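You operate a simulated robot arm through the tools that you are given. There is no shell and no other tool. Be economical: measure what you need, move in short steps, check, and stop when the job is done.

Carry out the task below with a simulated two-armed robot. There is one attempt and no reset: what you move stays moved.

Task
Push the hot cupboard door shut. Close the cheese drawer. Put one of the tumblers from the top of the drawer counter in the white green-rimmed bowl. Fetch the steel cloche and set it on the brown small platter. Put the marked bowl on the coating tray. Fetch the blue grip basket and stand it on the trolley end of the steel bench. Put the orange shaker on the island end top away on the garnish shelf. Any order will do. Set down upright: blue grip basket, orange shaker.

The check looks at the end state, three seconds after you hand in, the way a careful person would. Anything else that was tipped, shoved, dropped, spilled or broken makes it a failure.

Robot
Two 7-joint arms with three-finger grippers on one trunk, on a base that drives. Base frame: it is fixed to the floor where the robot stands at the start and does not move with it; the origin is under the middle of the robot, x ahead of it, y to its left, z up. Units: mm, rad, N and s.
The left shoulder is at the start at [70, 146, 938], the right one opposite. With the tool pointing down near the work surface each hand reaches from about 100 to 440 mm from the robot's upright axis, wherever it stands, measured 20 degrees to its own side. Places, roughly: blue grip basket (12x10x32 cm) [3700, -8000, 1000]; cheese drawer [1900, -5400, 300]; coating tray (13x19x4 cm) [6200, -5000, 900]; garnish shelf [900, -500, 1400]; green-rimmed bowl (16x16x7 cm) [1700, -5500, 900]; hot cupboard door [500, -200, 600]; marked bowl (13x13x6 cm) [2400, -6300, 200]; orange shaker [4250, -5750, 1000]; small platter (24x24x4 cm) [2000, -6000, 900]; steel cloche (18x18x12 cm) [2400, -6200, 900]; trolley end of the steel bench [5900, -6900, 900]; tumbler (7x7x10 cm) [2100, -5700, 900]. Payload 2.2 kg a hand.
The tool frame of a hand sits at the grasp point between the pads (the TCP): z along the fingers, y along the line on which they close. The tips reach 28 mm beyond it. Largest opening 102 mm; the body of the gripper starts 71 mm behind the TCP.
Orientation is that of the tool frame in the base frame, as [roll, pitch, yaw] about the fixed x, y, z axes, in that order (R = Rz(yaw) Ry(pitch) Rx(roll)). With the fingers straight down and closing along the base's y, the tool's x points along the base's -x, its y along +y and its z along -z.

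Tools
- The arms move only by the tool send_rows. It takes "left_rows", "right_rows" or both (then of equal length, played together; a hand with none holds still); each is a list of rows, each a list of 7 numbers: the closure in counts, from 0 (fully open) to 255 (shut), then the shift along the base's x, y, z in cm, then the turn, a rotation vector about the base's x, y, z in rad. In form: [[fingers, dx, dy, dz, rx, ry, rz], ...]. A call has 1 to 10 rows; each row is the pose to reach, as a shift and turn from the pose commanded when the call began. Each row takes 0.2 s and may step no farther than 50 mm and 0.15 rad from the row before; otherwise, or with a gripper value out of range, the whole call is refused. Where a pose cannot be reached the arm comes as near as it can. A force on the tool above 40 N (or 10 N above the force at the start of the call, whichever is more), or a blocked arm, ends the call early, and 0.2 s more pass. Each finger halts on what it meets, pressing with about 21 N; the grip force reading is that of the motor and also rises with nothing between the fingers. The clock runs only during rows and for 0.2 s after the last one: add rows that repeat a pose to give the fingers time. The reply holds the time, the measured pose of the TCP, the force on the tool along the base axes, the opening and the grip force, in the units named above and with some noise, with the torque about the TCP (base axes, N m) and any sound that the robot's microphone picked up.
- Cameras (640 x 400 px; columns grow to the right, rows downward): "scene" is now at [124.1, -23.7, 1141.4]; the picture's right is [-0.31, -0.95, 0.00], its down [-0.75, 0.24, -0.62] and it looks along [0.59, -0.19, -0.79] (base axes); focal length 261 px, centre (320, 200). "left" rides on the left gripper at [72, 38, -86] in its tool frame; the picture's right is [-0.46, 0.89, 0.00], its down [-0.60, -0.32, -0.73] and it looks along [-0.65, -0.34, 0.68] (tool axes); focal length 256 px, centre (320, 200). "right" rides on the right gripper at [69, 44, -86] in its tool frame; the picture's right is [-0.53, 0.85, 0.00], its down [-0.58, -0.36, -0.73] and it looks along [-0.62, -0.39, 0.68] (tool axes); focal length 256 px, centre (320, 200). There is no depth. A picture from a camera that has moved, and an enlarged one, comes with that camera's place and axes in the base frame and with its lens.
- snapshot(camera): a new picture of that camera. No time passes.
- move_column(by): slides the trunk up (or, below 0, down) by that many mm; the arms and the scene camera ride with it, the base frame stays. It gives what a move gives, with no picture.
- base_move(legs): drives the robot by 1 to 6 legs, each [ahead, left, turn to the left] in mm, mm and rad, along the robot's own axes; the way and the turn of a leg run together, so that a leg with both is an arc; at most 1500 mm and 3.142 rad a leg. The arms and the cameras ride along, it lands a little off, and it stops where it bumps. It gives what a move gives.
- aim_head(pan, tilt): turns the head with the scene camera to pan (to the left, within 1.501 rad either way) and tilt (down, from -0.506 to 1.204), counted from straight ahead of the robot. It gives what a move gives.
- close_up(camera, box): a new picture of the part [left, top, right, bottom] of that camera's present view, enlarged. No time passes.
- hand_in(): hands the job in; it is judged then, once.

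Go step by step. Nothing tells you exact positions but the pictures and the camera data: compare them with the known pose of the tool, close in by small moves and look again before you grip or let go. The budget is 186 turns and 174 pictures, counting those below and the enlarged ones. Unless the task says otherwise, let go and move clear before handing in.

The tools are called after "Request:" as a command line: name --argument value ..., lists and objects as JSON in quotes. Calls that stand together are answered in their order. send_rows: Moves the arms, as the interface text tells. Its arguments: {"type":"object","properties":{"left_rows":{"type":"array","items":{"type":"array","items":{"type":"number"}}},"right_rows":{"type":"array","items":{"type":"array","items":{"type":"number"}}}},"required":[]} The other tools are called the same way: move_column (by) slides the trunk up or down; base_move (legs) drives the base; aim_head (pan, tilt) turns the head that bears the scene camera; snapshot (camera) takes a picture; close_up (camera, box) takes an enlarged picture of a part of a camera's view; hand_in () hands the job in.

At the start:

```text
time: 0.0
left_tool_pos: [389.2, 137.4, 866.2]
left_ee_rot: [3.14, -0.001, 3.14]
left_force: [0.5, -0.2, 0.1]
left_wrist_torque: [-0.02, 0.01, 0.01]
left_opening: 101.8
left_grip_force: 0.0
right_tool_pos: [356.7, -209.9, 774.3]
right_ee_rot: [3.14, 0.0, -3.142]
right_force: [0.1, 0.5, -0.2]
right_wrist_torque: [-0.04, 0.0, 0.01]
right_opening: 101.8
right_grip_force: 0.1
trunk travel left (down, up): [-475.0, 465.0]
robot x, y, heading: [-2.2, 1.6, 0.001]
head pan, tilt: [-0.312, 0.908]
```

scene: 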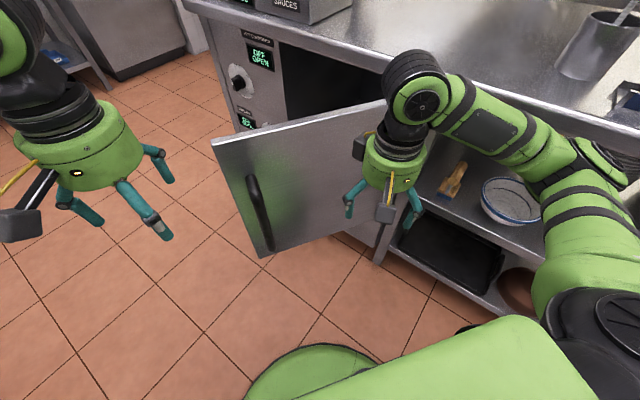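
right: 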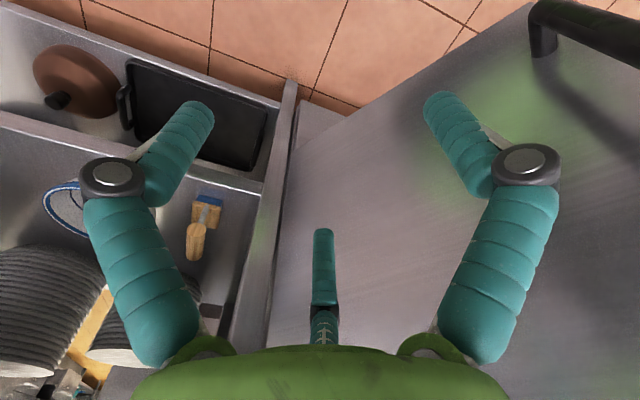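
left: 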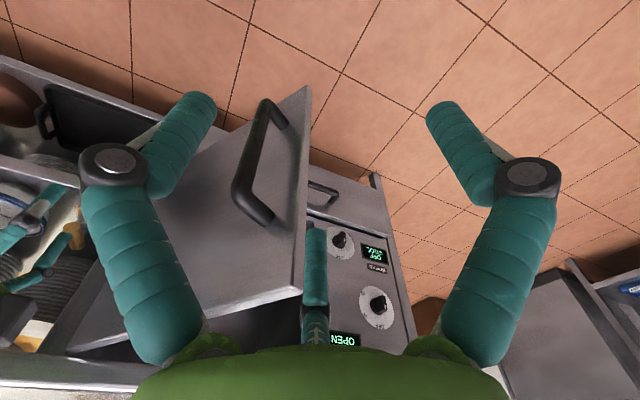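

I place the open door at hinge ≈[436,-299] and free edge ≈[528,42], z 434–847. I will point the closed right hand forward in front of the door, ready to push it.

Request:
send_rows --right_rows '[[255, 0, 1.3, -0.7, 0, -0.15, 0], [255, 0, 2.6, -1.5, 0, -0.3, 0], [255, 0, 3.9, -2.2, 0, -0.45, 0], [255, 0, 5.2, -3, 0, -0.6, 0], [255, 0, 6.5, -3.7, 0, -0.75, 0], [255, 0, 7.8, -4.5, 0, -0.9, 0], [255, 0, 9.1, -5.2, 0, -1.05, 0], [255, 0, 10.4, -6, 0, -1.2, 0], [255, 0, 11.7, -6.7, 0, -1.35, 0], [255, 0, 13, -7.4, 0, -1.5, 0]]'

Request:
snapshot --camera "scene"

```text
time: 2.2
left_tool_pos: [390.6, 137.2, 866.5]
left_ee_rot: [3.141, 0.0, -3.141]
left_force: [-0.2, 0.1, 0.5]
left_wrist_torque: [-0.03, -0.01, 0.01]
left_opening: 102.2
left_grip_force: 0.1
right_tool_pos: [353.5, -80.5, 700.5]
right_ee_rot: [-3.113, 1.5, -3.114]
right_force: [0.1, -0.9, 0.4]
right_wrist_torque: [0.01, 0.01, 0.03]
right_opening: 2.1
right_grip_force: 21.0
right hand out of reach, approached as far as the arm can: row 2, 3, 4, 5, 6, 7, 8, 9
trunk travel left (down, up): [-475.0, 465.0]
robot x, y, heading: [1.1, -0.5, -0.001]
head pan, tilt: [-0.312, 0.908]
```

```text
170 pictures are left
camera scene: at [123.9, -23.6, 1141.5], right [-0.31, -0.95, 0.0], down [-0.75, 0.24, -0.62], along [0.59, -0.19, -0.79], focal length 261 px, centre (320, 200)
```

scene: 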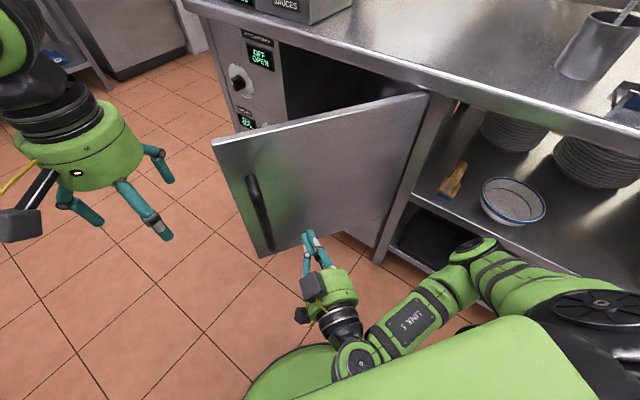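

The door hinge is really nearer [540,-387], so the door is open about 55°. I'll push by extending the arm first.

Request:
send_rows --right_rows '[[255, 3, 0, 0, 0, 0, 0], [255, 6, 0, 0, 0, 0, 0], [255, 9, 0, 0, 0, 0, 0], [255, 12, 0, 0, 0, 0, 0], [255, 15, 0, 0, 0, 0, 0], [255, 18, -0.5, 0, 0, 0, 0], [255, 20, -1, 0, 0, 0, 0], [255, 22, -2, 0, 0, 0, 0], [255, 24, -3, 0, 0, 0, 0], [255, 26, -4, 0, 0, 0, 0]]'

Request:
snapshot --camera "scene"

```text
time: 4.4
left_tool_pos: [389.9, 137.9, 865.8]
left_ee_rot: [-3.142, 0.0, -3.142]
left_force: [0.3, 0.2, 0.2]
left_wrist_torque: [0.01, 0.0, 0.02]
left_opening: 101.7
left_grip_force: 0.0
right_tool_pos: [615.5, -121.2, 701.3]
right_ee_rot: [-3.136, 1.499, -3.138]
right_force: [0.9, 0.0, -0.4]
right_wrist_torque: [0.03, 0.03, -0.01]
right_opening: 2.4
right_grip_force: 21.6
trunk travel left (down, up): [-475.0, 465.0]
robot x, y, heading: [-2.0, 3.3, -0.004]
head pan, tilt: [-0.312, 0.908]
```

```text
169 pictures are left
camera scene: at [124.4, -23.7, 1141.3], right [-0.31, -0.95, 0.0], down [-0.75, 0.24, -0.62], along [0.59, -0.19, -0.79], focal length 261 px, centre (320, 200)
```

scene: 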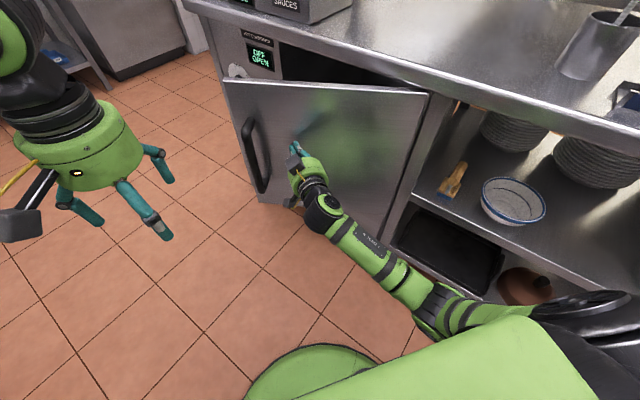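

Door is swinging shut freely. I'll continue by driving the base forward and to the right.

Request:
base_move --legs '[[150, -80, 0]]'

Request:
snapshot --camera "scene"

```text
time: 5.9
left_tool_pos: [539.7, 58.2, 865.4]
left_ee_rot: [-3.141, 0.0, -3.141]
left_force: [-0.3, 0.2, 0.4]
left_wrist_torque: [0.0, -0.01, -0.01]
left_opening: 101.9
left_grip_force: 0.1
right_tool_pos: [766.7, -200.5, 700.3]
right_ee_rot: [-3.134, 1.501, -3.133]
right_force: [-2.1, 2.0, 0.3]
right_wrist_torque: [0.02, -0.04, -0.01]
right_opening: 2.1
right_grip_force: 20.7
trunk travel left (down, up): [-475.0, 465.0]
robot x, y, heading: [149.3, -78.7, 0.0]
head pan, tilt: [-0.312, 0.908]
```

```text
168 pictures are left
camera scene: at [273.8, -102.9, 1141.4], right [-0.31, -0.95, 0.0], down [-0.75, 0.24, -0.62], along [0.59, -0.19, -0.79], focal length 261 px, centre (320, 200)
```

scene: 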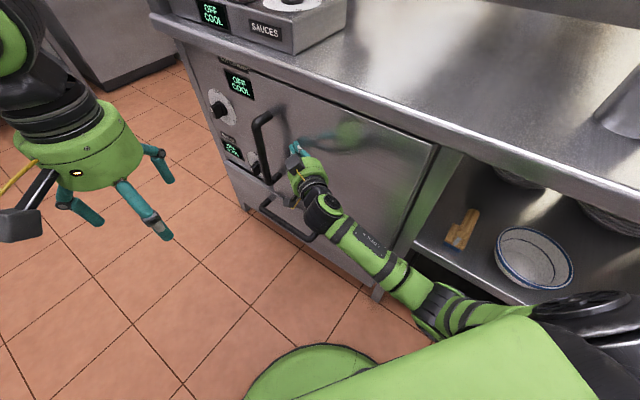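

The door looks shut and the display now reads COOL. I'll press a bit more to be sure, then back away.

Request:
send_rows --right_rows '[[255, 0.6, -0.8, 0, 0, 0, 0], [255, 1.0, -1.3, 0, 0, 0, 0], [255, 1.3, -1.7, 0, 0, 0, 0]]'

Request:
close_up --camera "scene" --box '[180, 40, 460, 300]'

```text
time: 6.4
left_tool_pos: [537.6, 58.7, 865.9]
left_ee_rot: [3.14, 0.002, -3.14]
left_force: [0.1, -0.4, 1.3]
left_wrist_torque: [0.06, 0.0, -0.01]
left_opening: 102.1
left_grip_force: 0.0
right_tool_pos: [769.4, -197.6, 699.7]
right_ee_rot: [3.027, 1.501, 3.055]
right_force: [-8.1, 6.4, 3.4]
right_wrist_torque: [-0.07, -0.15, 0.09]
right_opening: 2.2
right_grip_force: 21.2
trunk travel left (down, up): [-475.0, 465.0]
robot x, y, heading: [147.3, -77.0, -0.0]
head pan, tilt: [-0.312, 0.908]
stopped in row 2 (right hand): the force on the tool passed its limit at 44 N (the readings are from after the stop); the commanded pose is now the measured one
```

```text
1.54 times, centred on (320, 170) of scene
camera zoom: at [272.5, -102.6, 1141.6], right [-0.31, -0.95, 0.0], down [-0.75, 0.24, -0.62], along [0.59, -0.19, -0.79], focal length 401 px, centre (320, 246)
```

zoom: 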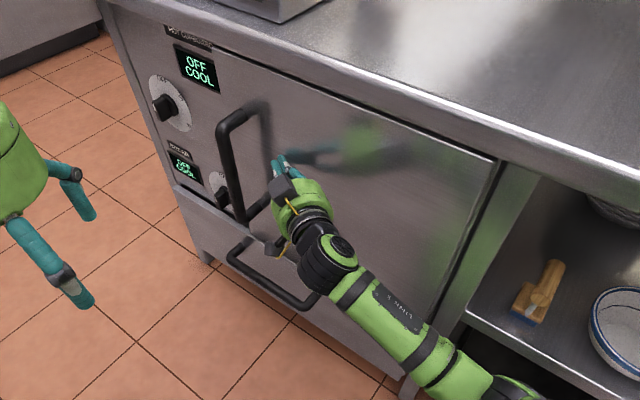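

The door is shut. Now I back off, fold the right hand back, and look up toward the garnish shelf and around the room.

Request:
base_move --legs '[[-250, 200, 0]]'

Request:
send_rows --right_rows '[[255, -4, 0, 0, 0, 0.15, 0], [255, -8, 0, 1, 0, 0.3, 0], [255, -12, -1, 2, 0, 0.45, 0], [255, -16, -2, 3, 0, 0.6, 0], [255, -20, -3, 4, 0, 0.75, 0], [255, -23, -4, 5, 0, 0.9, 0], [255, -26, -5, 6, 0, 1.05, 0], [255, -26, -6, 7, 0, 1.2, 0], [255, -26, -7, 8, 0, 1.35, 0], [0, -26, -8, 8, 0, 1.5, 0]]'

Request:
aim_head --pan -0.5 --tilt 0.0

Request:
snapshot --camera "scene"

Request:
aim_head --pan -1.5 --tilt 0.2

Request:
snapshot --camera "scene"

```text
time: 8.6
left_tool_pos: [285.8, 263.1, 865.3]
left_ee_rot: [3.141, 0.001, -3.135]
left_force: [-0.7, 1.0, -0.6]
left_wrist_torque: [-0.01, 0.0, -0.01]
left_opening: 102.0
left_grip_force: 0.1
right_tool_pos: [519.2, 5.1, 698.2]
right_ee_rot: [3.071, 1.496, 3.096]
right_force: [-0.6, 0.6, -0.2]
right_wrist_torque: [-0.01, -0.01, 0.0]
right_opening: 2.1
right_grip_force: 20.8
trunk travel left (down, up): [-475.0, 465.0]
robot x, y, heading: [-103.5, 123.0, 0.008]
head pan, tilt: [-0.312, 0.908]
```

```text
time: 10.1
left_tool_pos: [286.2, 264.6, 866.1]
left_ee_rot: [3.139, -0.002, -3.132]
left_force: [-0.5, -0.6, -0.3]
left_wrist_torque: [0.0, 0.04, -0.02]
left_opening: 101.8
left_grip_force: 0.1
right_tool_pos: [315.1, -89.1, 692.1]
right_ee_rot: [-2.928, 0.537, -3.063]
right_force: [0.3, -0.6, -0.2]
right_wrist_torque: [0.0, -0.01, -0.02]
right_opening: 2.2
right_grip_force: 20.6
right hand out of reach, approached as far as the arm can: row 5, 6, 7
trunk travel left (down, up): [-475.0, 465.0]
robot x, y, heading: [-104.8, 124.4, 0.005]
head pan, tilt: [-0.312, 0.908]
stopped in row 7 (right hand): the arm was blocked; the commanded pose is now the measured one
```

```text
time: 11.3
left_tool_pos: [286.1, 265.1, 865.6]
left_ee_rot: [-3.141, 0.001, -3.134]
left_force: [0.4, 1.0, -0.7]
left_wrist_torque: [0.0, 0.02, -0.02]
left_opening: 102.0
left_grip_force: 0.0
right_tool_pos: [314.5, -88.5, 692.8]
right_ee_rot: [-2.929, 0.538, -3.062]
right_force: [0.6, -0.7, 0.2]
right_wrist_torque: [-0.02, 0.02, -0.02]
right_opening: 2.3
right_grip_force: 21.5
trunk travel left (down, up): [-475.0, 465.0]
robot x, y, heading: [-104.1, 123.4, 0.007]
head pan, tilt: [-0.499, 0.0]
```

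```text
166 pictures are left
camera scene: at [29.2, 80.7, 1221.8], right [-0.47, -0.88, 0.0], down [0.0, 0.0, -1.0], along [0.88, -0.47, 0.0], focal length 261 px, centre (320, 200)
```

scene: 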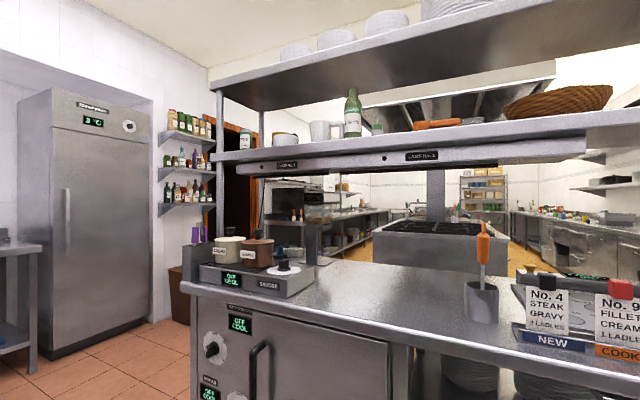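

```text
time: 12.6
left_tool_pos: [287.0, 264.2, 864.7]
left_ee_rot: [3.141, 0.001, -3.135]
left_force: [0.8, 0.5, -0.2]
left_wrist_torque: [0.03, 0.01, -0.02]
left_opening: 101.9
left_grip_force: 0.0
right_tool_pos: [315.6, -88.2, 693.0]
right_ee_rot: [-2.927, 0.539, -3.063]
right_force: [-0.2, 1.2, 0.2]
right_wrist_torque: [-0.01, 0.01, -0.01]
right_opening: 2.1
right_grip_force: 20.7
trunk travel left (down, up): [-475.0, 465.0]
robot x, y, heading: [-104.9, 123.3, 0.008]
head pan, tilt: [-1.499, 0.201]
```

```text
165 pictures are left
camera scene: at [-42.7, 30.3, 1203.5], right [-1.0, -0.08, 0.0], down [-0.02, 0.2, -0.98], along [0.08, -0.98, -0.2], focal length 261 px, centre (320, 200)
```

scene: 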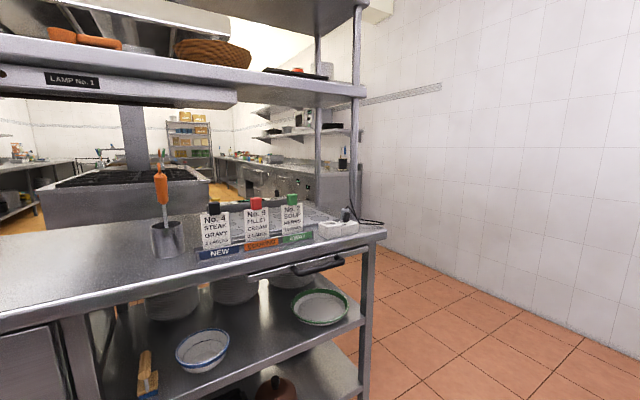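

The garnish shelf seems to be the lower gantry shelf. The kitchen is rotated about 36°, and there is a roughly 1.6 m gap at the right end of the pass. I tidy the right hand, turn to face into the kitchen and drive toward the gap.

Request:
send_rows --right_rows '[[120, 0, -2, 1, 0, 0.13, 0], [0, 0, -4, 2, 0, 0.26, 0], [0, 0, -6, 3, 0, 0.38, 0], [0, 0, -8, 4, 0, 0.5, 0], [0, -1, -9, 6, -0.1, 0.53, 0], [0, -2, -10, 8, -0.2, 0.54, 0]]'

Request:
base_move --legs '[[0, 0, -0.942], [0, -1150, 0]]'

Request:
aim_head --pan 0.0 --tilt 0.2

Request:
snapshot --camera "scene"

```text
time: 13.0
left_tool_pos: [288.1, 262.7, 864.9]
left_ee_rot: [-3.141, -0.001, -3.135]
left_force: [0.1, 0.2, -0.3]
left_wrist_torque: [0.0, 0.0, 0.0]
left_opening: 101.8
left_grip_force: 0.1
right_tool_pos: [310.9, -172.2, 689.6]
right_ee_rot: [-2.73, 0.38, -3.031]
right_force: [-0.9, 0.3, 0.4]
right_wrist_torque: [-0.01, 0.03, -0.04]
right_opening: 100.3
right_grip_force: 0.1
right hand out of reach, approached as far as the arm can: row 1, 2
trunk travel left (down, up): [-475.0, 465.0]
robot x, y, heading: [-103.1, 124.0, 0.009]
head pan, tilt: [-1.499, 0.201]
stopped in row 2 (right hand): the arm was blocked; the commanded pose is now the measured one
```

```text
time: 21.3
left_tool_pos: [-702.4, -779.8, 865.8]
left_ee_rot: [-3.141, 0.0, 2.174]
left_force: [-0.4, 0.5, -0.4]
left_wrist_torque: [0.01, -0.01, -0.02]
left_opening: 102.0
left_grip_force: 0.0
right_tool_pos: [-1049.0, -1044.1, 689.3]
right_ee_rot: [-2.73, 0.38, 2.279]
right_force: [0.3, 0.1, 0.1]
right_wrist_torque: [0.0, -0.01, 0.02]
right_opening: 101.9
right_grip_force: 0.1
trunk travel left (down, up): [-475.0, 465.0]
robot x, y, heading: [-1036.6, -533.9, -0.966]
head pan, tilt: [-1.499, 0.201]
```

```text
time: 22.9
left_tool_pos: [-702.8, -778.0, 863.8]
left_ee_rot: [3.141, 0.0, 2.176]
left_force: [0.2, -0.2, -0.2]
left_wrist_torque: [0.01, -0.03, -0.01]
left_opening: 102.1
left_grip_force: 0.1
right_tool_pos: [-1049.0, -1044.1, 688.4]
right_ee_rot: [-2.729, 0.378, 2.278]
right_force: [0.6, 0.3, 0.6]
right_wrist_torque: [0.04, -0.01, 0.0]
right_opening: 101.9
right_grip_force: 0.0
trunk travel left (down, up): [-475.0, 465.0]
robot x, y, heading: [-1038.5, -536.0, -0.969]
head pan, tilt: [0.0, 0.201]
```

```text
164 pictures are left
camera scene: at [-953.9, -654.7, 1203.5], right [-0.82, -0.57, 0.0], down [-0.11, 0.16, -0.98], along [0.56, -0.81, -0.2], focal length 261 px, centre (320, 200)
```

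scene: 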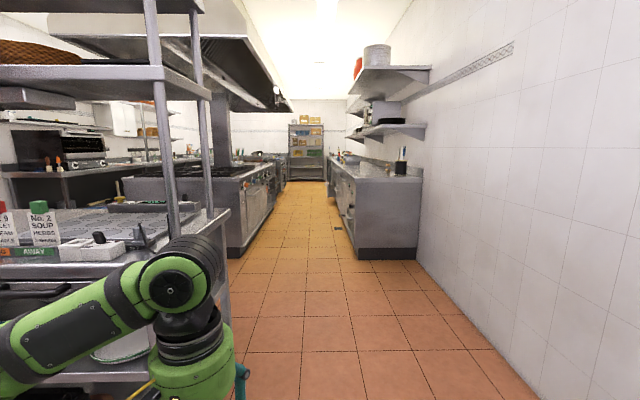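

The aisle is clear, with the right-hand counter from about 2.7 m ahead. I'll drive straight down it 4.2 m and look.

Request:
base_move --legs '[[1500, 0, 0], [1500, 0, 0], [1200, 100, 0]]'

Request:
aim_head --pan -0.6 --tilt 0.45

Request:
snapshot --camera "scene"

```text
time: 42.9
left_tool_pos: [1744.8, -4138.3, 865.6]
left_ee_rot: [-3.141, -0.001, 2.186]
left_force: [0.6, 0.4, -0.4]
left_wrist_torque: [-0.01, -0.01, 0.0]
left_opening: 101.6
left_grip_force: 0.2
right_tool_pos: [1402.9, -4409.0, 689.2]
right_ee_rot: [-2.729, 0.378, 2.29]
right_force: [0.3, -0.3, -0.6]
right_wrist_torque: [-0.01, -0.01, 0.01]
right_opening: 102.2
right_grip_force: 0.1
trunk travel left (down, up): [-475.0, 465.0]
robot x, y, heading: [1407.4, -3898.8, -0.957]
head pan, tilt: [0.0, 0.201]
```

```text
time: 43.9
left_tool_pos: [1745.6, -4140.4, 864.9]
left_ee_rot: [3.141, 0.001, 2.187]
left_force: [-0.9, 0.0, -0.4]
left_wrist_torque: [-0.01, 0.0, 0.01]
left_opening: 102.0
left_grip_force: 0.1
right_tool_pos: [1402.4, -4409.1, 688.0]
right_ee_rot: [-2.729, 0.378, 2.289]
right_force: [-0.1, 0.9, -0.1]
right_wrist_torque: [-0.02, 0.01, 0.02]
right_opening: 102.0
right_grip_force: 0.0
trunk travel left (down, up): [-475.0, 465.0]
robot x, y, heading: [1407.0, -3899.2, -0.956]
head pan, tilt: [-0.6, 0.45]
```

```text
163 pictures are left
camera scene: at [1440.6, -4033.6, 1180.3], right [-1.0, -0.02, 0.0], down [-0.01, 0.43, -0.9], along [0.01, -0.9, -0.43], focal length 261 px, centre (320, 200)
```

scene: 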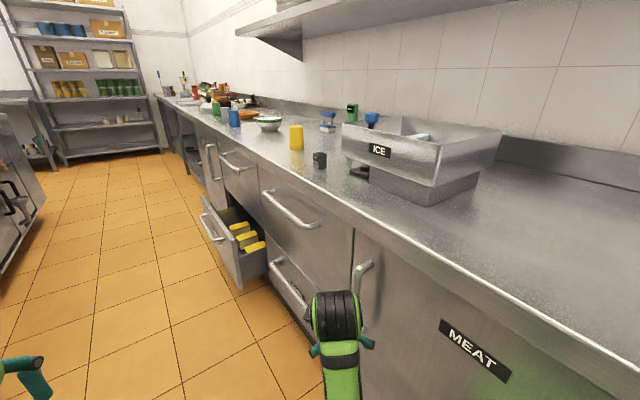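

I can see the open cheese drawer (yellow cheese) low on the counter front, and the bowl and tumblers further along. I'll drive up, keeping left so the base stays clear of the drawer.

Request:
base_move --legs '[[700, 150, 0], [500, 0, 0]]'

Request:
aim_head --pan -0.9 --tilt 0.6

Request:
snapshot --camera "scene"

```text
time: 50.4
left_tool_pos: [2579.0, -5023.2, 865.3]
left_ee_rot: [-3.14, 0.002, 2.21]
left_force: [-0.3, 0.3, -0.3]
left_wrist_torque: [0.03, 0.0, 0.02]
left_opening: 102.1
left_grip_force: 0.0
right_tool_pos: [2241.5, -5301.1, 688.7]
right_ee_rot: [-2.731, 0.378, 2.313]
right_force: [0.2, 0.1, -0.3]
right_wrist_torque: [0.01, 0.02, 0.01]
right_opening: 102.1
right_grip_force: 0.0
trunk travel left (down, up): [-475.0, 465.0]
robot x, y, heading: [2236.6, -4794.5, -0.936]
head pan, tilt: [-0.6, 0.45]
```

```text
time: 51.2
left_tool_pos: [2578.9, -5022.6, 865.9]
left_ee_rot: [3.139, -0.002, 2.209]
left_force: [0.0, 0.4, -0.8]
left_wrist_torque: [0.01, -0.01, 0.0]
left_opening: 102.0
left_grip_force: 0.1
right_tool_pos: [2241.4, -5300.6, 688.0]
right_ee_rot: [-2.73, 0.379, 2.313]
right_force: [-0.5, -0.3, -0.6]
right_wrist_torque: [0.05, -0.02, 0.01]
right_opening: 102.0
right_grip_force: 0.1
trunk travel left (down, up): [-475.0, 465.0]
robot x, y, heading: [2232.1, -4794.2, -0.937]
head pan, tilt: [-0.901, 0.6]
```

```text
162 pictures are left
camera scene: at [2244.8, -4918.6, 1166.7], right [-0.97, 0.26, 0.0], down [0.15, 0.55, -0.83], along [-0.21, -0.8, -0.56], focal length 261 px, centre (320, 200)
```

scene: 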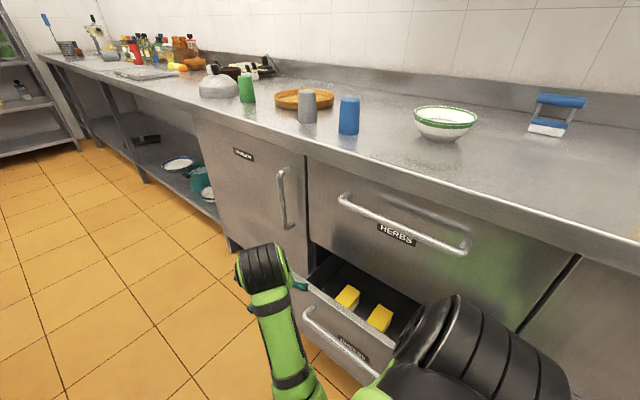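

Clear view now: bowl at ≈[1735,-5515], three tumblers, platter, cloche, and the drawer sticking out roughly 125 mm with its front at about z 300–500. I'll move a bit away from the counter, turn to face it, lower the trunk, and look at the drawer.

Request:
base_move --legs '[[0, 160, 0], [0, 0, -1.6]]'

Request:
move_column --by -250

Request:
aim_head --pan 0.0 --tilt 0.75

Request:
snapshot --camera "scene"

```text
time: 56.5
left_tool_pos: [2114.5, -5029.7, 865.7]
left_ee_rot: [3.141, 0.003, 0.592]
left_force: [-0.5, 0.0, 0.0]
left_wrist_torque: [0.02, 0.02, -0.03]
left_opening: 101.7
left_grip_force: 0.0
right_tool_pos: [1853.8, -4680.4, 689.4]
right_ee_rot: [-2.729, 0.378, 0.694]
right_force: [0.4, 0.6, -0.3]
right_wrist_torque: [-0.01, 0.04, 0.0]
right_opening: 101.8
right_grip_force: 0.0
trunk travel left (down, up): [-475.0, 465.0]
robot x, y, heading: [2361.9, -4697.8, -2.549]
head pan, tilt: [-0.901, 0.6]
```

```text
time: 59.1
left_tool_pos: [2114.7, -5031.3, 616.1]
left_ee_rot: [-3.141, 0.001, 0.593]
left_force: [0.1, -0.1, 0.2]
left_wrist_torque: [0.02, 0.0, 0.03]
left_opening: 102.1
left_grip_force: 0.0
right_tool_pos: [1854.1, -4681.4, 440.2]
right_ee_rot: [-2.729, 0.38, 0.692]
right_force: [0.2, -0.4, 0.1]
right_wrist_torque: [0.03, 0.01, 0.02]
right_opening: 102.1
right_grip_force: 0.0
trunk travel left (down, up): [-225.0, 715.0]
robot x, y, heading: [2361.2, -4696.4, -2.55]
head pan, tilt: [-0.901, 0.6]
```

```text
time: 60.3
left_tool_pos: [2113.3, -5030.1, 615.6]
left_ee_rot: [-3.14, 0.001, 0.591]
left_force: [-0.7, 0.2, 0.5]
left_wrist_torque: [0.03, 0.01, -0.03]
left_opening: 101.7
left_grip_force: 0.1
right_tool_pos: [1852.3, -4680.6, 439.8]
right_ee_rot: [-2.729, 0.378, 0.694]
right_force: [0.5, 0.8, 0.5]
right_wrist_torque: [0.02, 0.03, -0.02]
right_opening: 102.0
right_grip_force: 0.1
trunk travel left (down, up): [-225.0, 715.0]
robot x, y, heading: [2362.2, -4698.2, -2.551]
head pan, tilt: [0.0, 0.75]
```

```text
161 pictures are left
camera scene: at [2253.9, -4773.3, 903.8], right [-0.56, 0.83, 0.0], down [0.57, 0.38, -0.73], along [-0.61, -0.41, -0.68], focal length 261 px, centre (320, 200)
```

scene: 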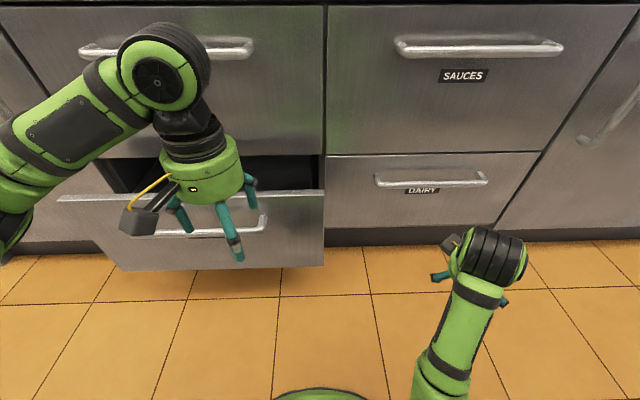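

Drawer front at u≈-1289 (about 140 mm open), z 254–535, centre ≈100 mm to my left of the hand. I shift left and point the closed left hand forward below the drawer handle.

Request:
base_move --legs '[[0, 100, 0]]'

Request:
send_rows --left_rows '[[255, 0, 0, -2.2, -0.085, 0.123, 0], [255, 0, 0, -4.4, -0.17, 0.247, 0], [255, 0, 0, -6.6, -0.256, 0.37, 0], [255, 0, 0, -8.8, -0.341, 0.493, 0], [255, 0, 0, -11, -0.427, 0.616, 0], [255, 0, 0, -13.2, -0.512, 0.74, 0], [255, 0, 0, -15.4, -0.597, 0.863, 0], [255, 0, 0, -17.6, -0.683, 0.986, 0], [255, 0, 0, -19.8, -0.768, 1.11, 0], [255, 0, 0, -22, -0.853, 1.233, 0]]'

Request:
snapshot --camera "scene"

```text
time: 61.4
left_tool_pos: [2168.3, -5111.3, 616.3]
left_ee_rot: [-3.142, -0.001, 0.593]
left_force: [0.1, 0.1, -0.6]
left_wrist_torque: [-0.01, 0.02, 0.0]
left_opening: 101.9
left_grip_force: 0.1
right_tool_pos: [1908.1, -4762.3, 439.3]
right_ee_rot: [-2.728, 0.38, 0.694]
right_force: [0.4, 0.1, -0.3]
right_wrist_torque: [0.0, -0.03, 0.01]
right_opening: 102.1
right_grip_force: 0.0
trunk travel left (down, up): [-225.0, 715.0]
robot x, y, heading: [2417.5, -4776.4, -2.551]
head pan, tilt: [0.0, 0.75]
```

```text
time: 63.6
left_tool_pos: [2170.1, -5111.6, 396.3]
left_ee_rot: [2.937, 1.5, 0.399]
left_force: [0.2, -0.1, -0.1]
left_wrist_torque: [-0.01, -0.01, 0.04]
left_opening: 2.2
left_grip_force: 20.7
left hand out of reach, approached as far as the arm can: row 4, 5, 6, 7, 8
right_tool_pos: [1908.1, -4762.9, 439.1]
right_ee_rot: [-2.729, 0.378, 0.695]
right_force: [-0.2, 0.3, 0.6]
right_wrist_torque: [0.01, -0.02, 0.04]
right_opening: 101.8
right_grip_force: 0.1
trunk travel left (down, up): [-225.0, 715.0]
robot x, y, heading: [2414.9, -4780.7, -2.548]
head pan, tilt: [0.0, 0.75]
```

```text
160 pictures are left
camera scene: at [2308.4, -4854.5, 903.9], right [-0.56, 0.83, 0.0], down [0.57, 0.38, -0.73], along [-0.61, -0.41, -0.68], focal length 261 px, centre (320, 200)
```

scene: 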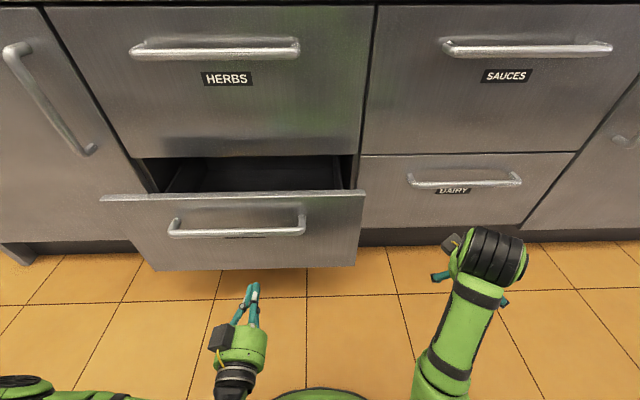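

Request:
send_rows --left_rows '[[255, -2.5, -1.7, 0, 0, 0, 0], [255, -4.9, -3.4, 0, 0, 0, 0], [255, -7.4, -5.1, 0, 0, 0, 0], [255, -9.9, -6.8, 0, 0, 0, 0], [255, -12.3, -8.5, 0, 0, 0, 0], [255, -14.8, -10.2, 0, 0, 0, 0], [255, -17.3, -11.9, 0, 0, 0, 0], [255, -18.9, -13.1, 0, 0, 0, 0], [255, -20.6, -14.2, 0, 0, 0, 0], [255, -22.2, -15.4, 0, 0, 0, 0]]'

Request:
snapshot --camera "scene"

```text
time: 65.8
left_tool_pos: [1947.5, -5265.2, 390.0]
left_ee_rot: [2.962, 1.489, 0.426]
left_force: [-3.4, 0.4, -22.2]
left_wrist_torque: [-0.39, 0.13, 0.06]
left_opening: 1.9
left_grip_force: 21.3
right_tool_pos: [1907.7, -4762.2, 438.6]
right_ee_rot: [-2.729, 0.375, 0.696]
right_force: [-0.6, -0.8, 0.5]
right_wrist_torque: [-0.01, -0.02, 0.01]
right_opening: 102.0
right_grip_force: 0.0
trunk travel left (down, up): [-225.0, 715.0]
robot x, y, heading: [2417.0, -4778.8, -2.546]
head pan, tilt: [0.0, 0.75]
```

```text
159 pictures are left
camera scene: at [2306.2, -4856.4, 903.3], right [-0.56, 0.83, 0.0], down [0.57, 0.38, -0.73], along [-0.61, -0.41, -0.68], focal length 261 px, centre (320, 200)
```

scene: 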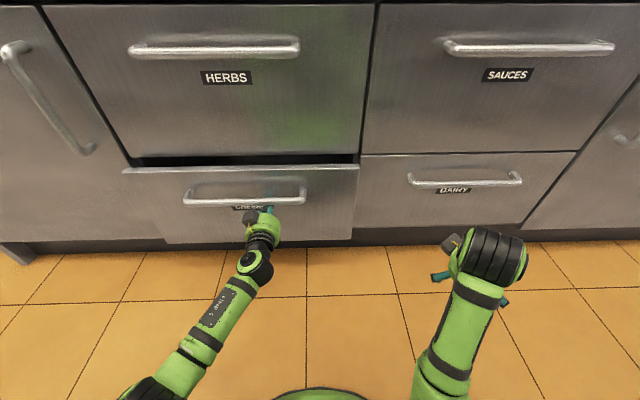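

The drawer is nearly shut, but my fingers are bearing up against the handle. I'll drop the hand a bit and push the rest.

Request:
send_rows --left_rows '[[255, 0.4, 0.3, -1.5, 0, 0, 0], [255, 0.4, 0.3, -3, 0, 0, 0], [255, -0.8, -0.6, -3, 0, 0, 0], [255, -2, -1.4, -3, 0, 0, 0], [255, -3.2, -2.2, -3, 0, 0, 0], [255, -4.1, -2.8, -3, 0, 0, 0], [255, -4.9, -3.4, -3, 0, 0, 0]]'

Request:
snapshot --camera "scene"

```text
time: 67.4
left_tool_pos: [1899.0, -5300.0, 365.6]
left_ee_rot: [2.965, 1.496, 0.426]
left_force: [0.3, 0.1, 0.1]
left_wrist_torque: [0.01, 0.0, 0.02]
left_opening: 2.1
left_grip_force: 20.8
right_tool_pos: [1907.8, -4761.9, 438.8]
right_ee_rot: [-2.73, 0.378, 0.694]
right_force: [-0.7, 0.6, -0.2]
right_wrist_torque: [-0.01, -0.01, -0.02]
right_opening: 101.9
right_grip_force: 0.0
trunk travel left (down, up): [-225.0, 715.0]
robot x, y, heading: [2416.0, -4776.2, -2.556]
head pan, tilt: [0.0, 0.75]
```

```text
158 pictures are left
camera scene: at [2308.4, -4854.5, 903.8], right [-0.56, 0.83, 0.0], down [0.57, 0.38, -0.73], along [-0.61, -0.41, -0.68], focal length 261 px, centre (320, 200)
```

scene: 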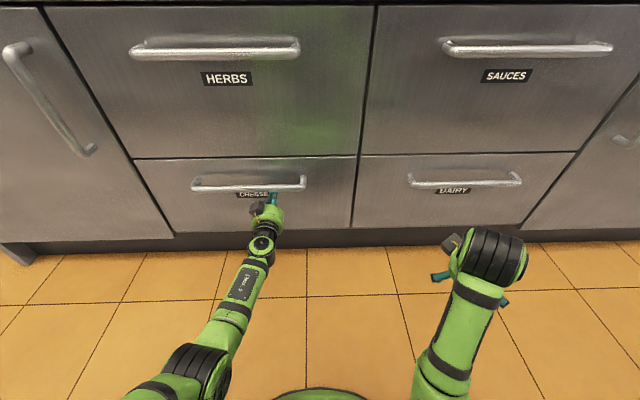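

Request:
send_rows --left_rows '[[255, -0.8, -0.6, 0, 0, 0, 0], [255, -1.6, -1.1, 0, 0, 0, 0], [255, -2.5, -1.7, 0, 0, 0, 0]]'

Request:
close_up --camera "scene" --box '[100, 120, 420, 320]'

```text
time: 67.8
left_tool_pos: [1898.7, -5300.0, 365.9]
left_ee_rot: [2.97, 1.497, 0.434]
left_force: [15.0, 8.6, 6.9]
left_wrist_torque: [-0.17, 0.36, -0.03]
left_opening: 2.4
left_grip_force: 21.2
right_tool_pos: [1909.0, -4762.8, 440.2]
right_ee_rot: [-2.729, 0.382, 0.697]
right_force: [0.1, 0.8, 0.3]
right_wrist_torque: [-0.01, 0.03, 0.0]
right_opening: 101.6
right_grip_force: 0.0
trunk travel left (down, up): [-225.0, 715.0]
robot x, y, heading: [2418.1, -4777.8, -2.551]
head pan, tilt: [0.0, 0.75]
stopped in row 1 (left hand): the force on the tool passed its limit at 51 N (the readings are from after the stop); the commanded pose is now the measured one
```

```text
2.00 times, centred on (260, 220) of scene
camera zoom: at [2310.4, -4853.1, 904.3], right [-0.56, 0.83, 0.0], down [0.56, 0.38, -0.73], along [-0.61, -0.41, -0.68], focal length 522 px, centre (440, 160)
```

zoom: 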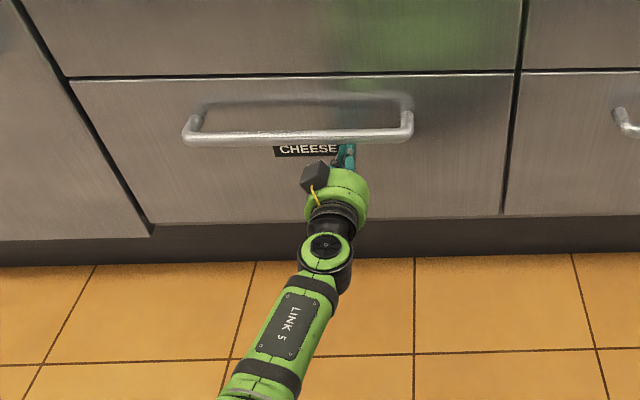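

The cheese drawer is shut. I retract the arm along its path and raise the trunk so both hands come above counter height.

Request:
send_rows --left_rows '[[255, 3.3, 2.3, 0, 0, 0, 0], [255, 6.6, 4.6, 0, 0, 0, 0], [255, 9.9, 6.8, 0, 0, 0, 0], [255, 13.2, 9.1, 0, 0, 0, 0], [255, 16.4, 11.4, 1, 0, 0, 0], [255, 19.7, 13.7, 2, 0, 0, 0], [255, 23, 15.9, 3, 0, 0, 0], [255, 26, 18, 3, 0, 0, 0]]'

Request:
send_rows --left_rows '[[255, 0, 0, 2.2, 0.085, -0.123, 0], [255, 0, 0, 4.4, 0.17, -0.247, 0], [255, 0, 0, 6.6, 0.256, -0.37, 0], [255, 0, 0, 8.8, 0.341, -0.493, 0], [255, 0, 0, 11, 0.427, -0.616, 0], [255, 0, 0, 13.2, 0.512, -0.74, 0], [255, 0, 0, 15.4, 0.597, -0.863, 0], [255, 0, 0, 17.6, 0.683, -0.986, 0], [255, 0, 0, 19.8, 0.768, -1.11, 0], [0, 0, 0, 22, 0.853, -1.233, 0]]'

Request:
move_column --by 450

Request:
aim_head --pan 0.3 --tilt 0.8

Request:
snapshot --camera "scene"

```text
time: 69.6
left_tool_pos: [2152.8, -5127.7, 398.2]
left_ee_rot: [2.329, 1.5, -0.223]
left_force: [-0.4, 0.7, -0.3]
left_wrist_torque: [0.0, 0.04, -0.02]
left_opening: 2.2
left_grip_force: 21.0
right_tool_pos: [1908.1, -4762.2, 438.1]
right_ee_rot: [-2.727, 0.379, 0.694]
right_force: [-0.1, -0.3, -0.2]
right_wrist_torque: [0.01, -0.01, -0.03]
right_opening: 102.1
right_grip_force: 0.0
trunk travel left (down, up): [-225.0, 715.0]
robot x, y, heading: [2419.3, -4777.7, -2.553]
head pan, tilt: [0.0, 0.75]
```

```text
time: 70.7
left_tool_pos: [2151.2, -5157.7, 455.9]
left_ee_rot: [2.838, 0.808, 0.362]
left_force: [0.7, -0.1, -0.2]
left_wrist_torque: [0.01, 0.02, 0.0]
left_opening: 2.1
left_grip_force: 20.6
left hand out of reach, approached as far as the arm can: row 3, 4, 5
right_tool_pos: [1908.7, -4761.7, 439.4]
right_ee_rot: [-2.728, 0.379, 0.694]
right_force: [0.7, -0.3, -0.6]
right_wrist_torque: [0.02, -0.02, 0.01]
right_opening: 102.0
right_grip_force: 0.0
trunk travel left (down, up): [-225.0, 715.0]
robot x, y, heading: [2415.1, -4781.1, -2.546]
head pan, tilt: [0.0, 0.75]
stopped in row 5 (left hand): the arm was blocked; the commanded pose is now the measured one
```

```text
refused: 450 is not a number from -400 to 400
```

```text
time: 71.5
left_tool_pos: [2150.5, -5155.9, 456.3]
left_ee_rot: [2.837, 0.808, 0.36]
left_force: [0.5, -0.5, 0.2]
left_wrist_torque: [0.02, 0.03, -0.02]
left_opening: 2.3
left_grip_force: 21.0
right_tool_pos: [1908.5, -4762.0, 439.1]
right_ee_rot: [-2.729, 0.38, 0.694]
right_force: [-0.9, -0.2, -0.8]
right_wrist_torque: [-0.01, -0.02, -0.02]
right_opening: 101.9
right_grip_force: 0.1
trunk travel left (down, up): [-225.0, 715.0]
robot x, y, heading: [2415.6, -4781.2, -2.552]
head pan, tilt: [0.3, 0.799]
```

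```text
156 pictures are left
camera scene: at [2326.7, -4871.0, 899.8], right [-0.78, 0.63, 0.0], down [0.45, 0.56, -0.7], along [-0.44, -0.54, -0.72], focal length 261 px, centre (320, 200)
```

scene: 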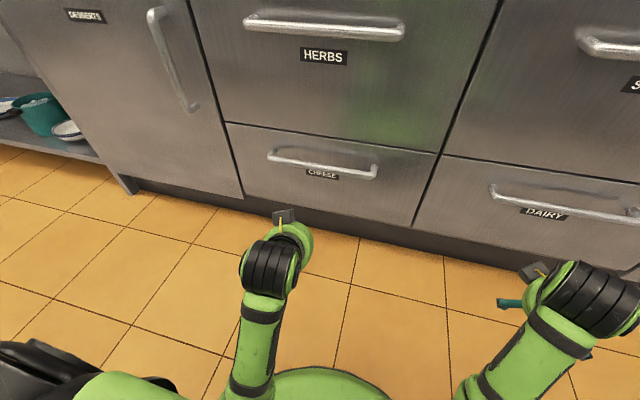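

I raise the trunk to working height and return both hands to a tool-down carry pose.

Request:
move_column --by 400

Request:
send_rows --left_rows '[[255, 0, 0, 3, 0, 0, 0], [255, 0, 0, 7, 0.1, -0.1, 0], [200, 0, 0, 11, 0.2, -0.2, 0], [100, 0, 1, 15, 0.3, -0.3, 0], [0, 0, 1, 17, 0.4, -0.4, 0], [0, 0.5, 2, 17, 0.5, -0.5, 0], [0, 1, 3, 17, 0.593, -0.611, 0]]' --right_rows '[[0, 0, 0, 3, 0, 0, 0], [0, 1, -1, 7, -0.02, -0.12, 0], [0, 2, -2, 11, -0.04, -0.24, 0], [0, 4, -4, 14, -0.06, -0.35, 0], [0, 6, -6, 16, -0.08, -0.45, 0], [0, 8, -8, 17, -0.098, -0.545, 0], [0, 8.3, -8.8, 17.7, -0.098, -0.545, 0]]'

Request:
snapshot --camera "scene"

```text
time: 75.3
left_tool_pos: [2150.1, -5155.9, 855.9]
left_ee_rot: [2.838, 0.81, 0.362]
left_force: [-0.2, -0.5, -1.1]
left_wrist_torque: [0.03, -0.01, 0.0]
left_opening: 2.1
left_grip_force: 20.7
right_tool_pos: [1908.7, -4762.6, 837.7]
right_ee_rot: [-2.73, 0.38, 0.693]
right_force: [0.3, 0.5, 0.8]
right_wrist_torque: [0.01, 0.04, 0.0]
right_opening: 102.0
right_grip_force: 0.1
trunk travel left (down, up): [-625.0, 315.0]
robot x, y, heading: [2417.1, -4784.1, -2.548]
head pan, tilt: [0.3, 0.799]
```

```text
time: 76.0
left_tool_pos: [2175.8, -5211.8, 891.0]
left_ee_rot: [2.684, 0.578, 0.34]
left_force: [0.2, -0.4, 0.3]
left_wrist_torque: [-0.02, 0.0, -0.02]
left_opening: 22.3
left_grip_force: 0.1
left hand out of reach, approached as far as the arm can: row 1, 2, 3
right_tool_pos: [1854.8, -4726.5, 883.6]
right_ee_rot: [-2.767, 0.263, 0.631]
right_force: [0.0, -0.9, -0.5]
right_wrist_torque: [-0.02, -0.02, -0.04]
right_opening: 101.9
right_grip_force: 0.2
right hand out of reach, approached as far as the arm can: row 2, 3
trunk travel left (down, up): [-625.0, 315.0]
robot x, y, heading: [2416.9, -4781.3, -2.548]
head pan, tilt: [0.3, 0.799]
stopped in row 3 (left hand): the arm was blocked; the commanded pose is now the measured one
```

```text
155 pictures are left
camera scene: at [2325.6, -4872.9, 1299.5], right [-0.78, 0.63, 0.0], down [0.45, 0.56, -0.7], along [-0.44, -0.54, -0.72], focal length 261 px, centre (320, 200)
```

scene: 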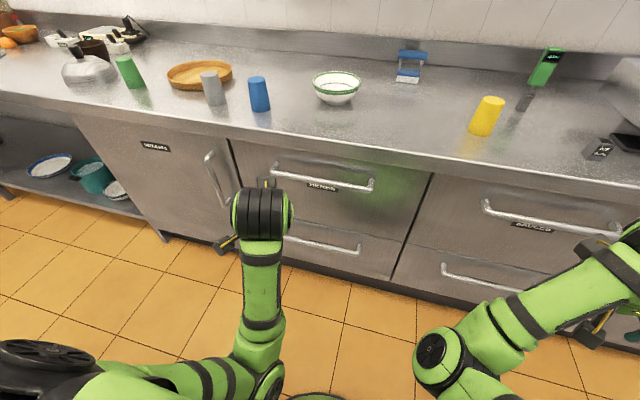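

The arm is reaching a joint limit mid-path, so I'll lift first and then rotate in smaller combined steps.

Request:
send_rows --left_rows '[[0, 0, 0, 4, 0, 0, 0], [0, -1, 0, 8, 0, 0, 0], [0, -1, 0, 12, 0, 0, 0], [0, -1, 0, 15, 0, 0, 0]]' --right_rows '[[0, 0, 0, 4, 0, 0, 0], [0, 0, 0, 8, 0, 0, 0], [0, 0, 0, 12, 0, 0, 0], [0, 0, 0, 15, 0, 0, 0]]'

```text
time: 76.5
left_tool_pos: [2203.9, -5254.1, 940.5]
left_ee_rot: [2.488, 0.537, 0.31]
left_force: [-0.5, 0.6, 0.0]
left_wrist_torque: [0.03, 0.0, -0.02]
left_opening: 101.7
left_grip_force: 0.1
left hand out of reach, approached as far as the arm can: row 2
right_tool_pos: [1854.7, -4721.3, 932.9]
right_ee_rot: [-2.75, 0.264, 0.626]
right_force: [0.2, 0.1, -1.0]
right_wrist_torque: [0.04, -0.01, 0.01]
right_opening: 102.1
right_grip_force: 0.1
right hand out of reach, approached as far as the arm can: row 2
trunk travel left (down, up): [-625.0, 315.0]
robot x, y, heading: [2415.4, -4776.6, -2.548]
head pan, tilt: [0.3, 0.799]
stopped in row 2 (left hand): the arm was blocked; the commanded pose is now the measured one
```

Request:
send_rows --left_rows '[[0, -1, 0.5, 1, 0.1, -0.03, 0], [0, -2, 1, 2, 0.2, -0.06, 0], [0, -3, 1.5, 3, 0.3, -0.09, 0], [0, -4, 2, 4, 0.4, -0.12, 0], [0, -5, 2.5, 5, 0.5, -0.15, 0], [0, -6, 3, 6, 0.6, -0.18, 0], [0, -7, 3.5, 7, 0.7, -0.21, 0], [0, -7, 4, 7, 0.789, -0.225, 0]]'

Request:
send_rows --right_rows '[[0, -1, 0, 1, -0.05, -0.07, 0], [0, -2, 0, 2, -0.1, -0.15, 0], [0, -2, 0, 3, -0.15, -0.25, 0], [0, -2, 0, 4, -0.2, -0.3, 0]]'

Request:
snapshot --camera "scene"

```text
time: 78.3
left_tool_pos: [2134.5, -5327.3, 1031.5]
left_ee_rot: [3.118, 0.025, 0.49]
left_force: [1.0, -0.4, -0.6]
left_wrist_torque: [-0.01, 0.05, -0.02]
left_opening: 102.1
left_grip_force: 0.0
left hand out of reach, approached as far as the arm can: row 2, 3, 4, 5, 6, 7, 8
right_tool_pos: [1856.4, -4720.1, 934.9]
right_ee_rot: [-2.749, 0.266, 0.626]
right_force: [-0.7, -0.2, 0.0]
right_wrist_torque: [0.01, 0.02, 0.01]
right_opening: 102.1
right_grip_force: 0.0
trunk travel left (down, up): [-625.0, 315.0]
robot x, y, heading: [2417.5, -4777.7, -2.549]
head pan, tilt: [0.3, 0.799]
```

```text
time: 79.3
left_tool_pos: [2133.3, -5326.4, 1031.0]
left_ee_rot: [3.115, 0.025, 0.496]
left_force: [0.4, -0.4, -0.2]
left_wrist_torque: [-0.01, -0.01, 0.0]
left_opening: 102.2
left_grip_force: 0.2
right_tool_pos: [1835.1, -4720.9, 974.2]
right_ee_rot: [-3.091, 0.123, 0.56]
right_force: [-0.6, 0.0, 0.5]
right_wrist_torque: [0.01, 0.02, -0.03]
right_opening: 102.1
right_grip_force: 0.1
trunk travel left (down, up): [-625.0, 315.0]
robot x, y, heading: [2417.1, -4779.7, -2.548]
head pan, tilt: [0.3, 0.799]
```

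```text
154 pictures are left
camera scene: at [2327.1, -4870.6, 1299.8], right [-0.78, 0.63, 0.0], down [0.45, 0.56, -0.7], along [-0.44, -0.54, -0.72], focal length 261 px, centre (320, 200)
```

scene: 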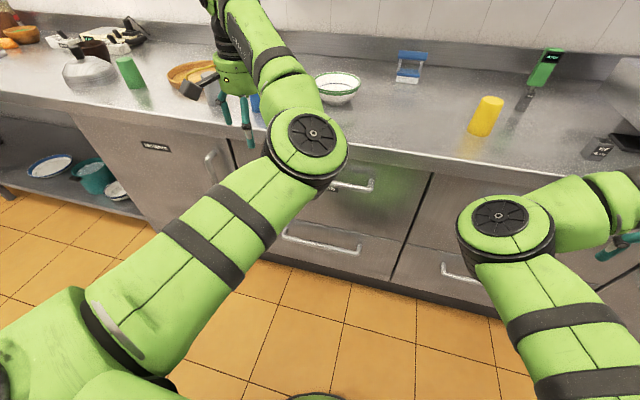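

Left hand is tool-down again. I'll raise the trunk 100 mm so the hands clear everything on the counter, then drive up to the counter and look at the tumblers and bowl.

Request:
move_column --by 100

Request:
base_move --legs '[[340, 0, 0.014]]'

Request:
aim_head --pan 0.5 --tilt 0.7

Request:
snapshot --camera "scene"

Request:
snapshot --camera "left"

```text
time: 80.6
left_tool_pos: [2131.0, -5326.9, 1130.1]
left_ee_rot: [3.117, 0.025, 0.493]
left_force: [0.9, -0.3, -0.4]
left_wrist_torque: [0.02, 0.01, -0.03]
left_opening: 101.9
left_grip_force: 0.0
right_tool_pos: [1834.6, -4720.3, 1072.8]
right_ee_rot: [-3.092, 0.125, 0.558]
right_force: [-0.6, -0.5, 0.9]
right_wrist_torque: [0.01, -0.01, -0.03]
right_opening: 102.0
right_grip_force: 0.0
trunk travel left (down, up): [-725.0, 215.0]
robot x, y, heading: [2417.1, -4780.8, -2.551]
head pan, tilt: [0.3, 0.799]
```

```text
time: 82.8
left_tool_pos: [1860.9, -5519.4, 1131.1]
left_ee_rot: [3.112, 0.026, 0.506]
left_force: [0.6, -0.5, 0.1]
left_wrist_torque: [-0.01, -0.01, -0.02]
left_opening: 102.0
left_grip_force: 0.1
right_tool_pos: [1555.2, -4918.5, 1072.8]
right_ee_rot: [-3.092, 0.127, 0.571]
right_force: [-0.1, -1.1, 0.1]
right_wrist_torque: [-0.04, -0.04, 0.0]
right_opening: 102.0
right_grip_force: 0.1
trunk travel left (down, up): [-725.0, 215.0]
robot x, y, heading: [2138.0, -4972.1, -2.541]
head pan, tilt: [0.3, 0.799]
```

```text
time: 83.6
left_tool_pos: [1859.8, -5520.4, 1130.5]
left_ee_rot: [3.114, 0.026, 0.505]
left_force: [0.0, 0.2, 0.5]
left_wrist_torque: [-0.02, -0.02, 0.03]
left_opening: 101.9
left_grip_force: 0.1
right_tool_pos: [1554.0, -4917.3, 1073.7]
right_ee_rot: [-3.091, 0.126, 0.572]
right_force: [-0.4, 0.0, -0.3]
right_wrist_torque: [0.0, -0.02, 0.0]
right_opening: 101.9
right_grip_force: 0.0
trunk travel left (down, up): [-725.0, 215.0]
robot x, y, heading: [2133.8, -4969.8, -2.537]
head pan, tilt: [0.499, 0.7]
```

```text
153 pictures are left
camera scene: at [2060.0, -5075.2, 1408.0], right [-0.89, 0.45, 0.0], down [0.29, 0.58, -0.76], along [-0.34, -0.68, -0.64], focal length 261 px, centre (320, 200)
```

scene: 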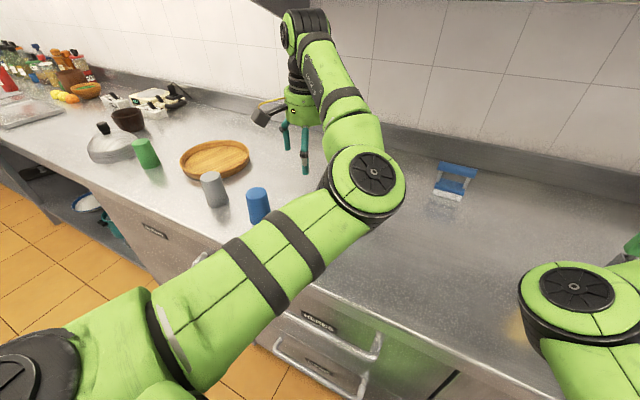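

```text
152 pictures are left
camera left: at [1941.8, -5516.1, 1216.2], right [0.02, -1.0, 0.04], down [-0.68, 0.01, 0.74], along [-0.74, -0.04, -0.68], focal length 256 px, centre (320, 200)
```

left: 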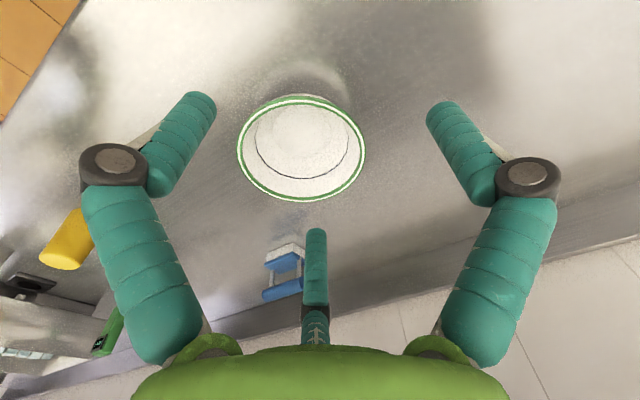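

Tumblers are blue, gray and green (upside down); bowl centre ≈[1750,-5506]. I shift the base left and a little nearer, then view from the left hand.

Request:
base_move --legs '[[35, 130, 0]]'

Request:
send_rows --left_rows '[[0, 0.5, 0, 0, 0, 0, 0.05], [0, 1, 0, 0, 0.02, -0.02, 0.1]]'

Request:
snapshot --camera "left"

```text
time: 84.9
left_tool_pos: [1905.2, -5645.8, 1131.7]
left_ee_rot: [3.11, 0.025, 0.507]
left_force: [-0.1, 0.3, -1.0]
left_wrist_torque: [-0.02, -0.02, 0.01]
left_opening: 102.1
left_grip_force: 0.0
right_tool_pos: [1600.7, -5044.1, 1073.0]
right_ee_rot: [-3.09, 0.128, 0.572]
right_force: [-0.4, 1.0, 0.4]
right_wrist_torque: [-0.02, -0.04, 0.02]
right_opening: 102.1
right_grip_force: 0.1
trunk travel left (down, up): [-725.0, 215.0]
robot x, y, heading: [2179.2, -5096.5, -2.533]
head pan, tilt: [0.499, 0.7]
```

```text
time: 85.5
left_tool_pos: [1915.9, -5648.8, 1130.9]
left_ee_rot: [3.12, -0.005, 0.609]
left_force: [0.4, -1.3, -0.2]
left_wrist_torque: [0.0, -0.02, -0.01]
left_opening: 102.1
left_grip_force: 0.1
right_tool_pos: [1599.5, -5045.7, 1074.4]
right_ee_rot: [-3.089, 0.126, 0.572]
right_force: [1.1, -0.4, 0.2]
right_wrist_torque: [0.0, -0.01, -0.01]
right_opening: 102.0
right_grip_force: 0.0
trunk travel left (down, up): [-725.0, 215.0]
robot x, y, heading: [2184.0, -5099.5, -2.531]
head pan, tilt: [0.499, 0.7]
```

```text
151 pictures are left
camera left: at [1995.3, -5636.3, 1217.9], right [0.12, -0.99, 0.02], down [-0.69, -0.07, 0.72], along [-0.71, -0.1, -0.69], focal length 256 px, centre (320, 200)
```

left: 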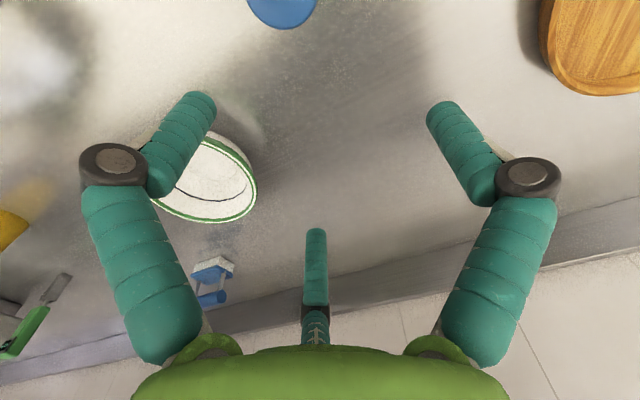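

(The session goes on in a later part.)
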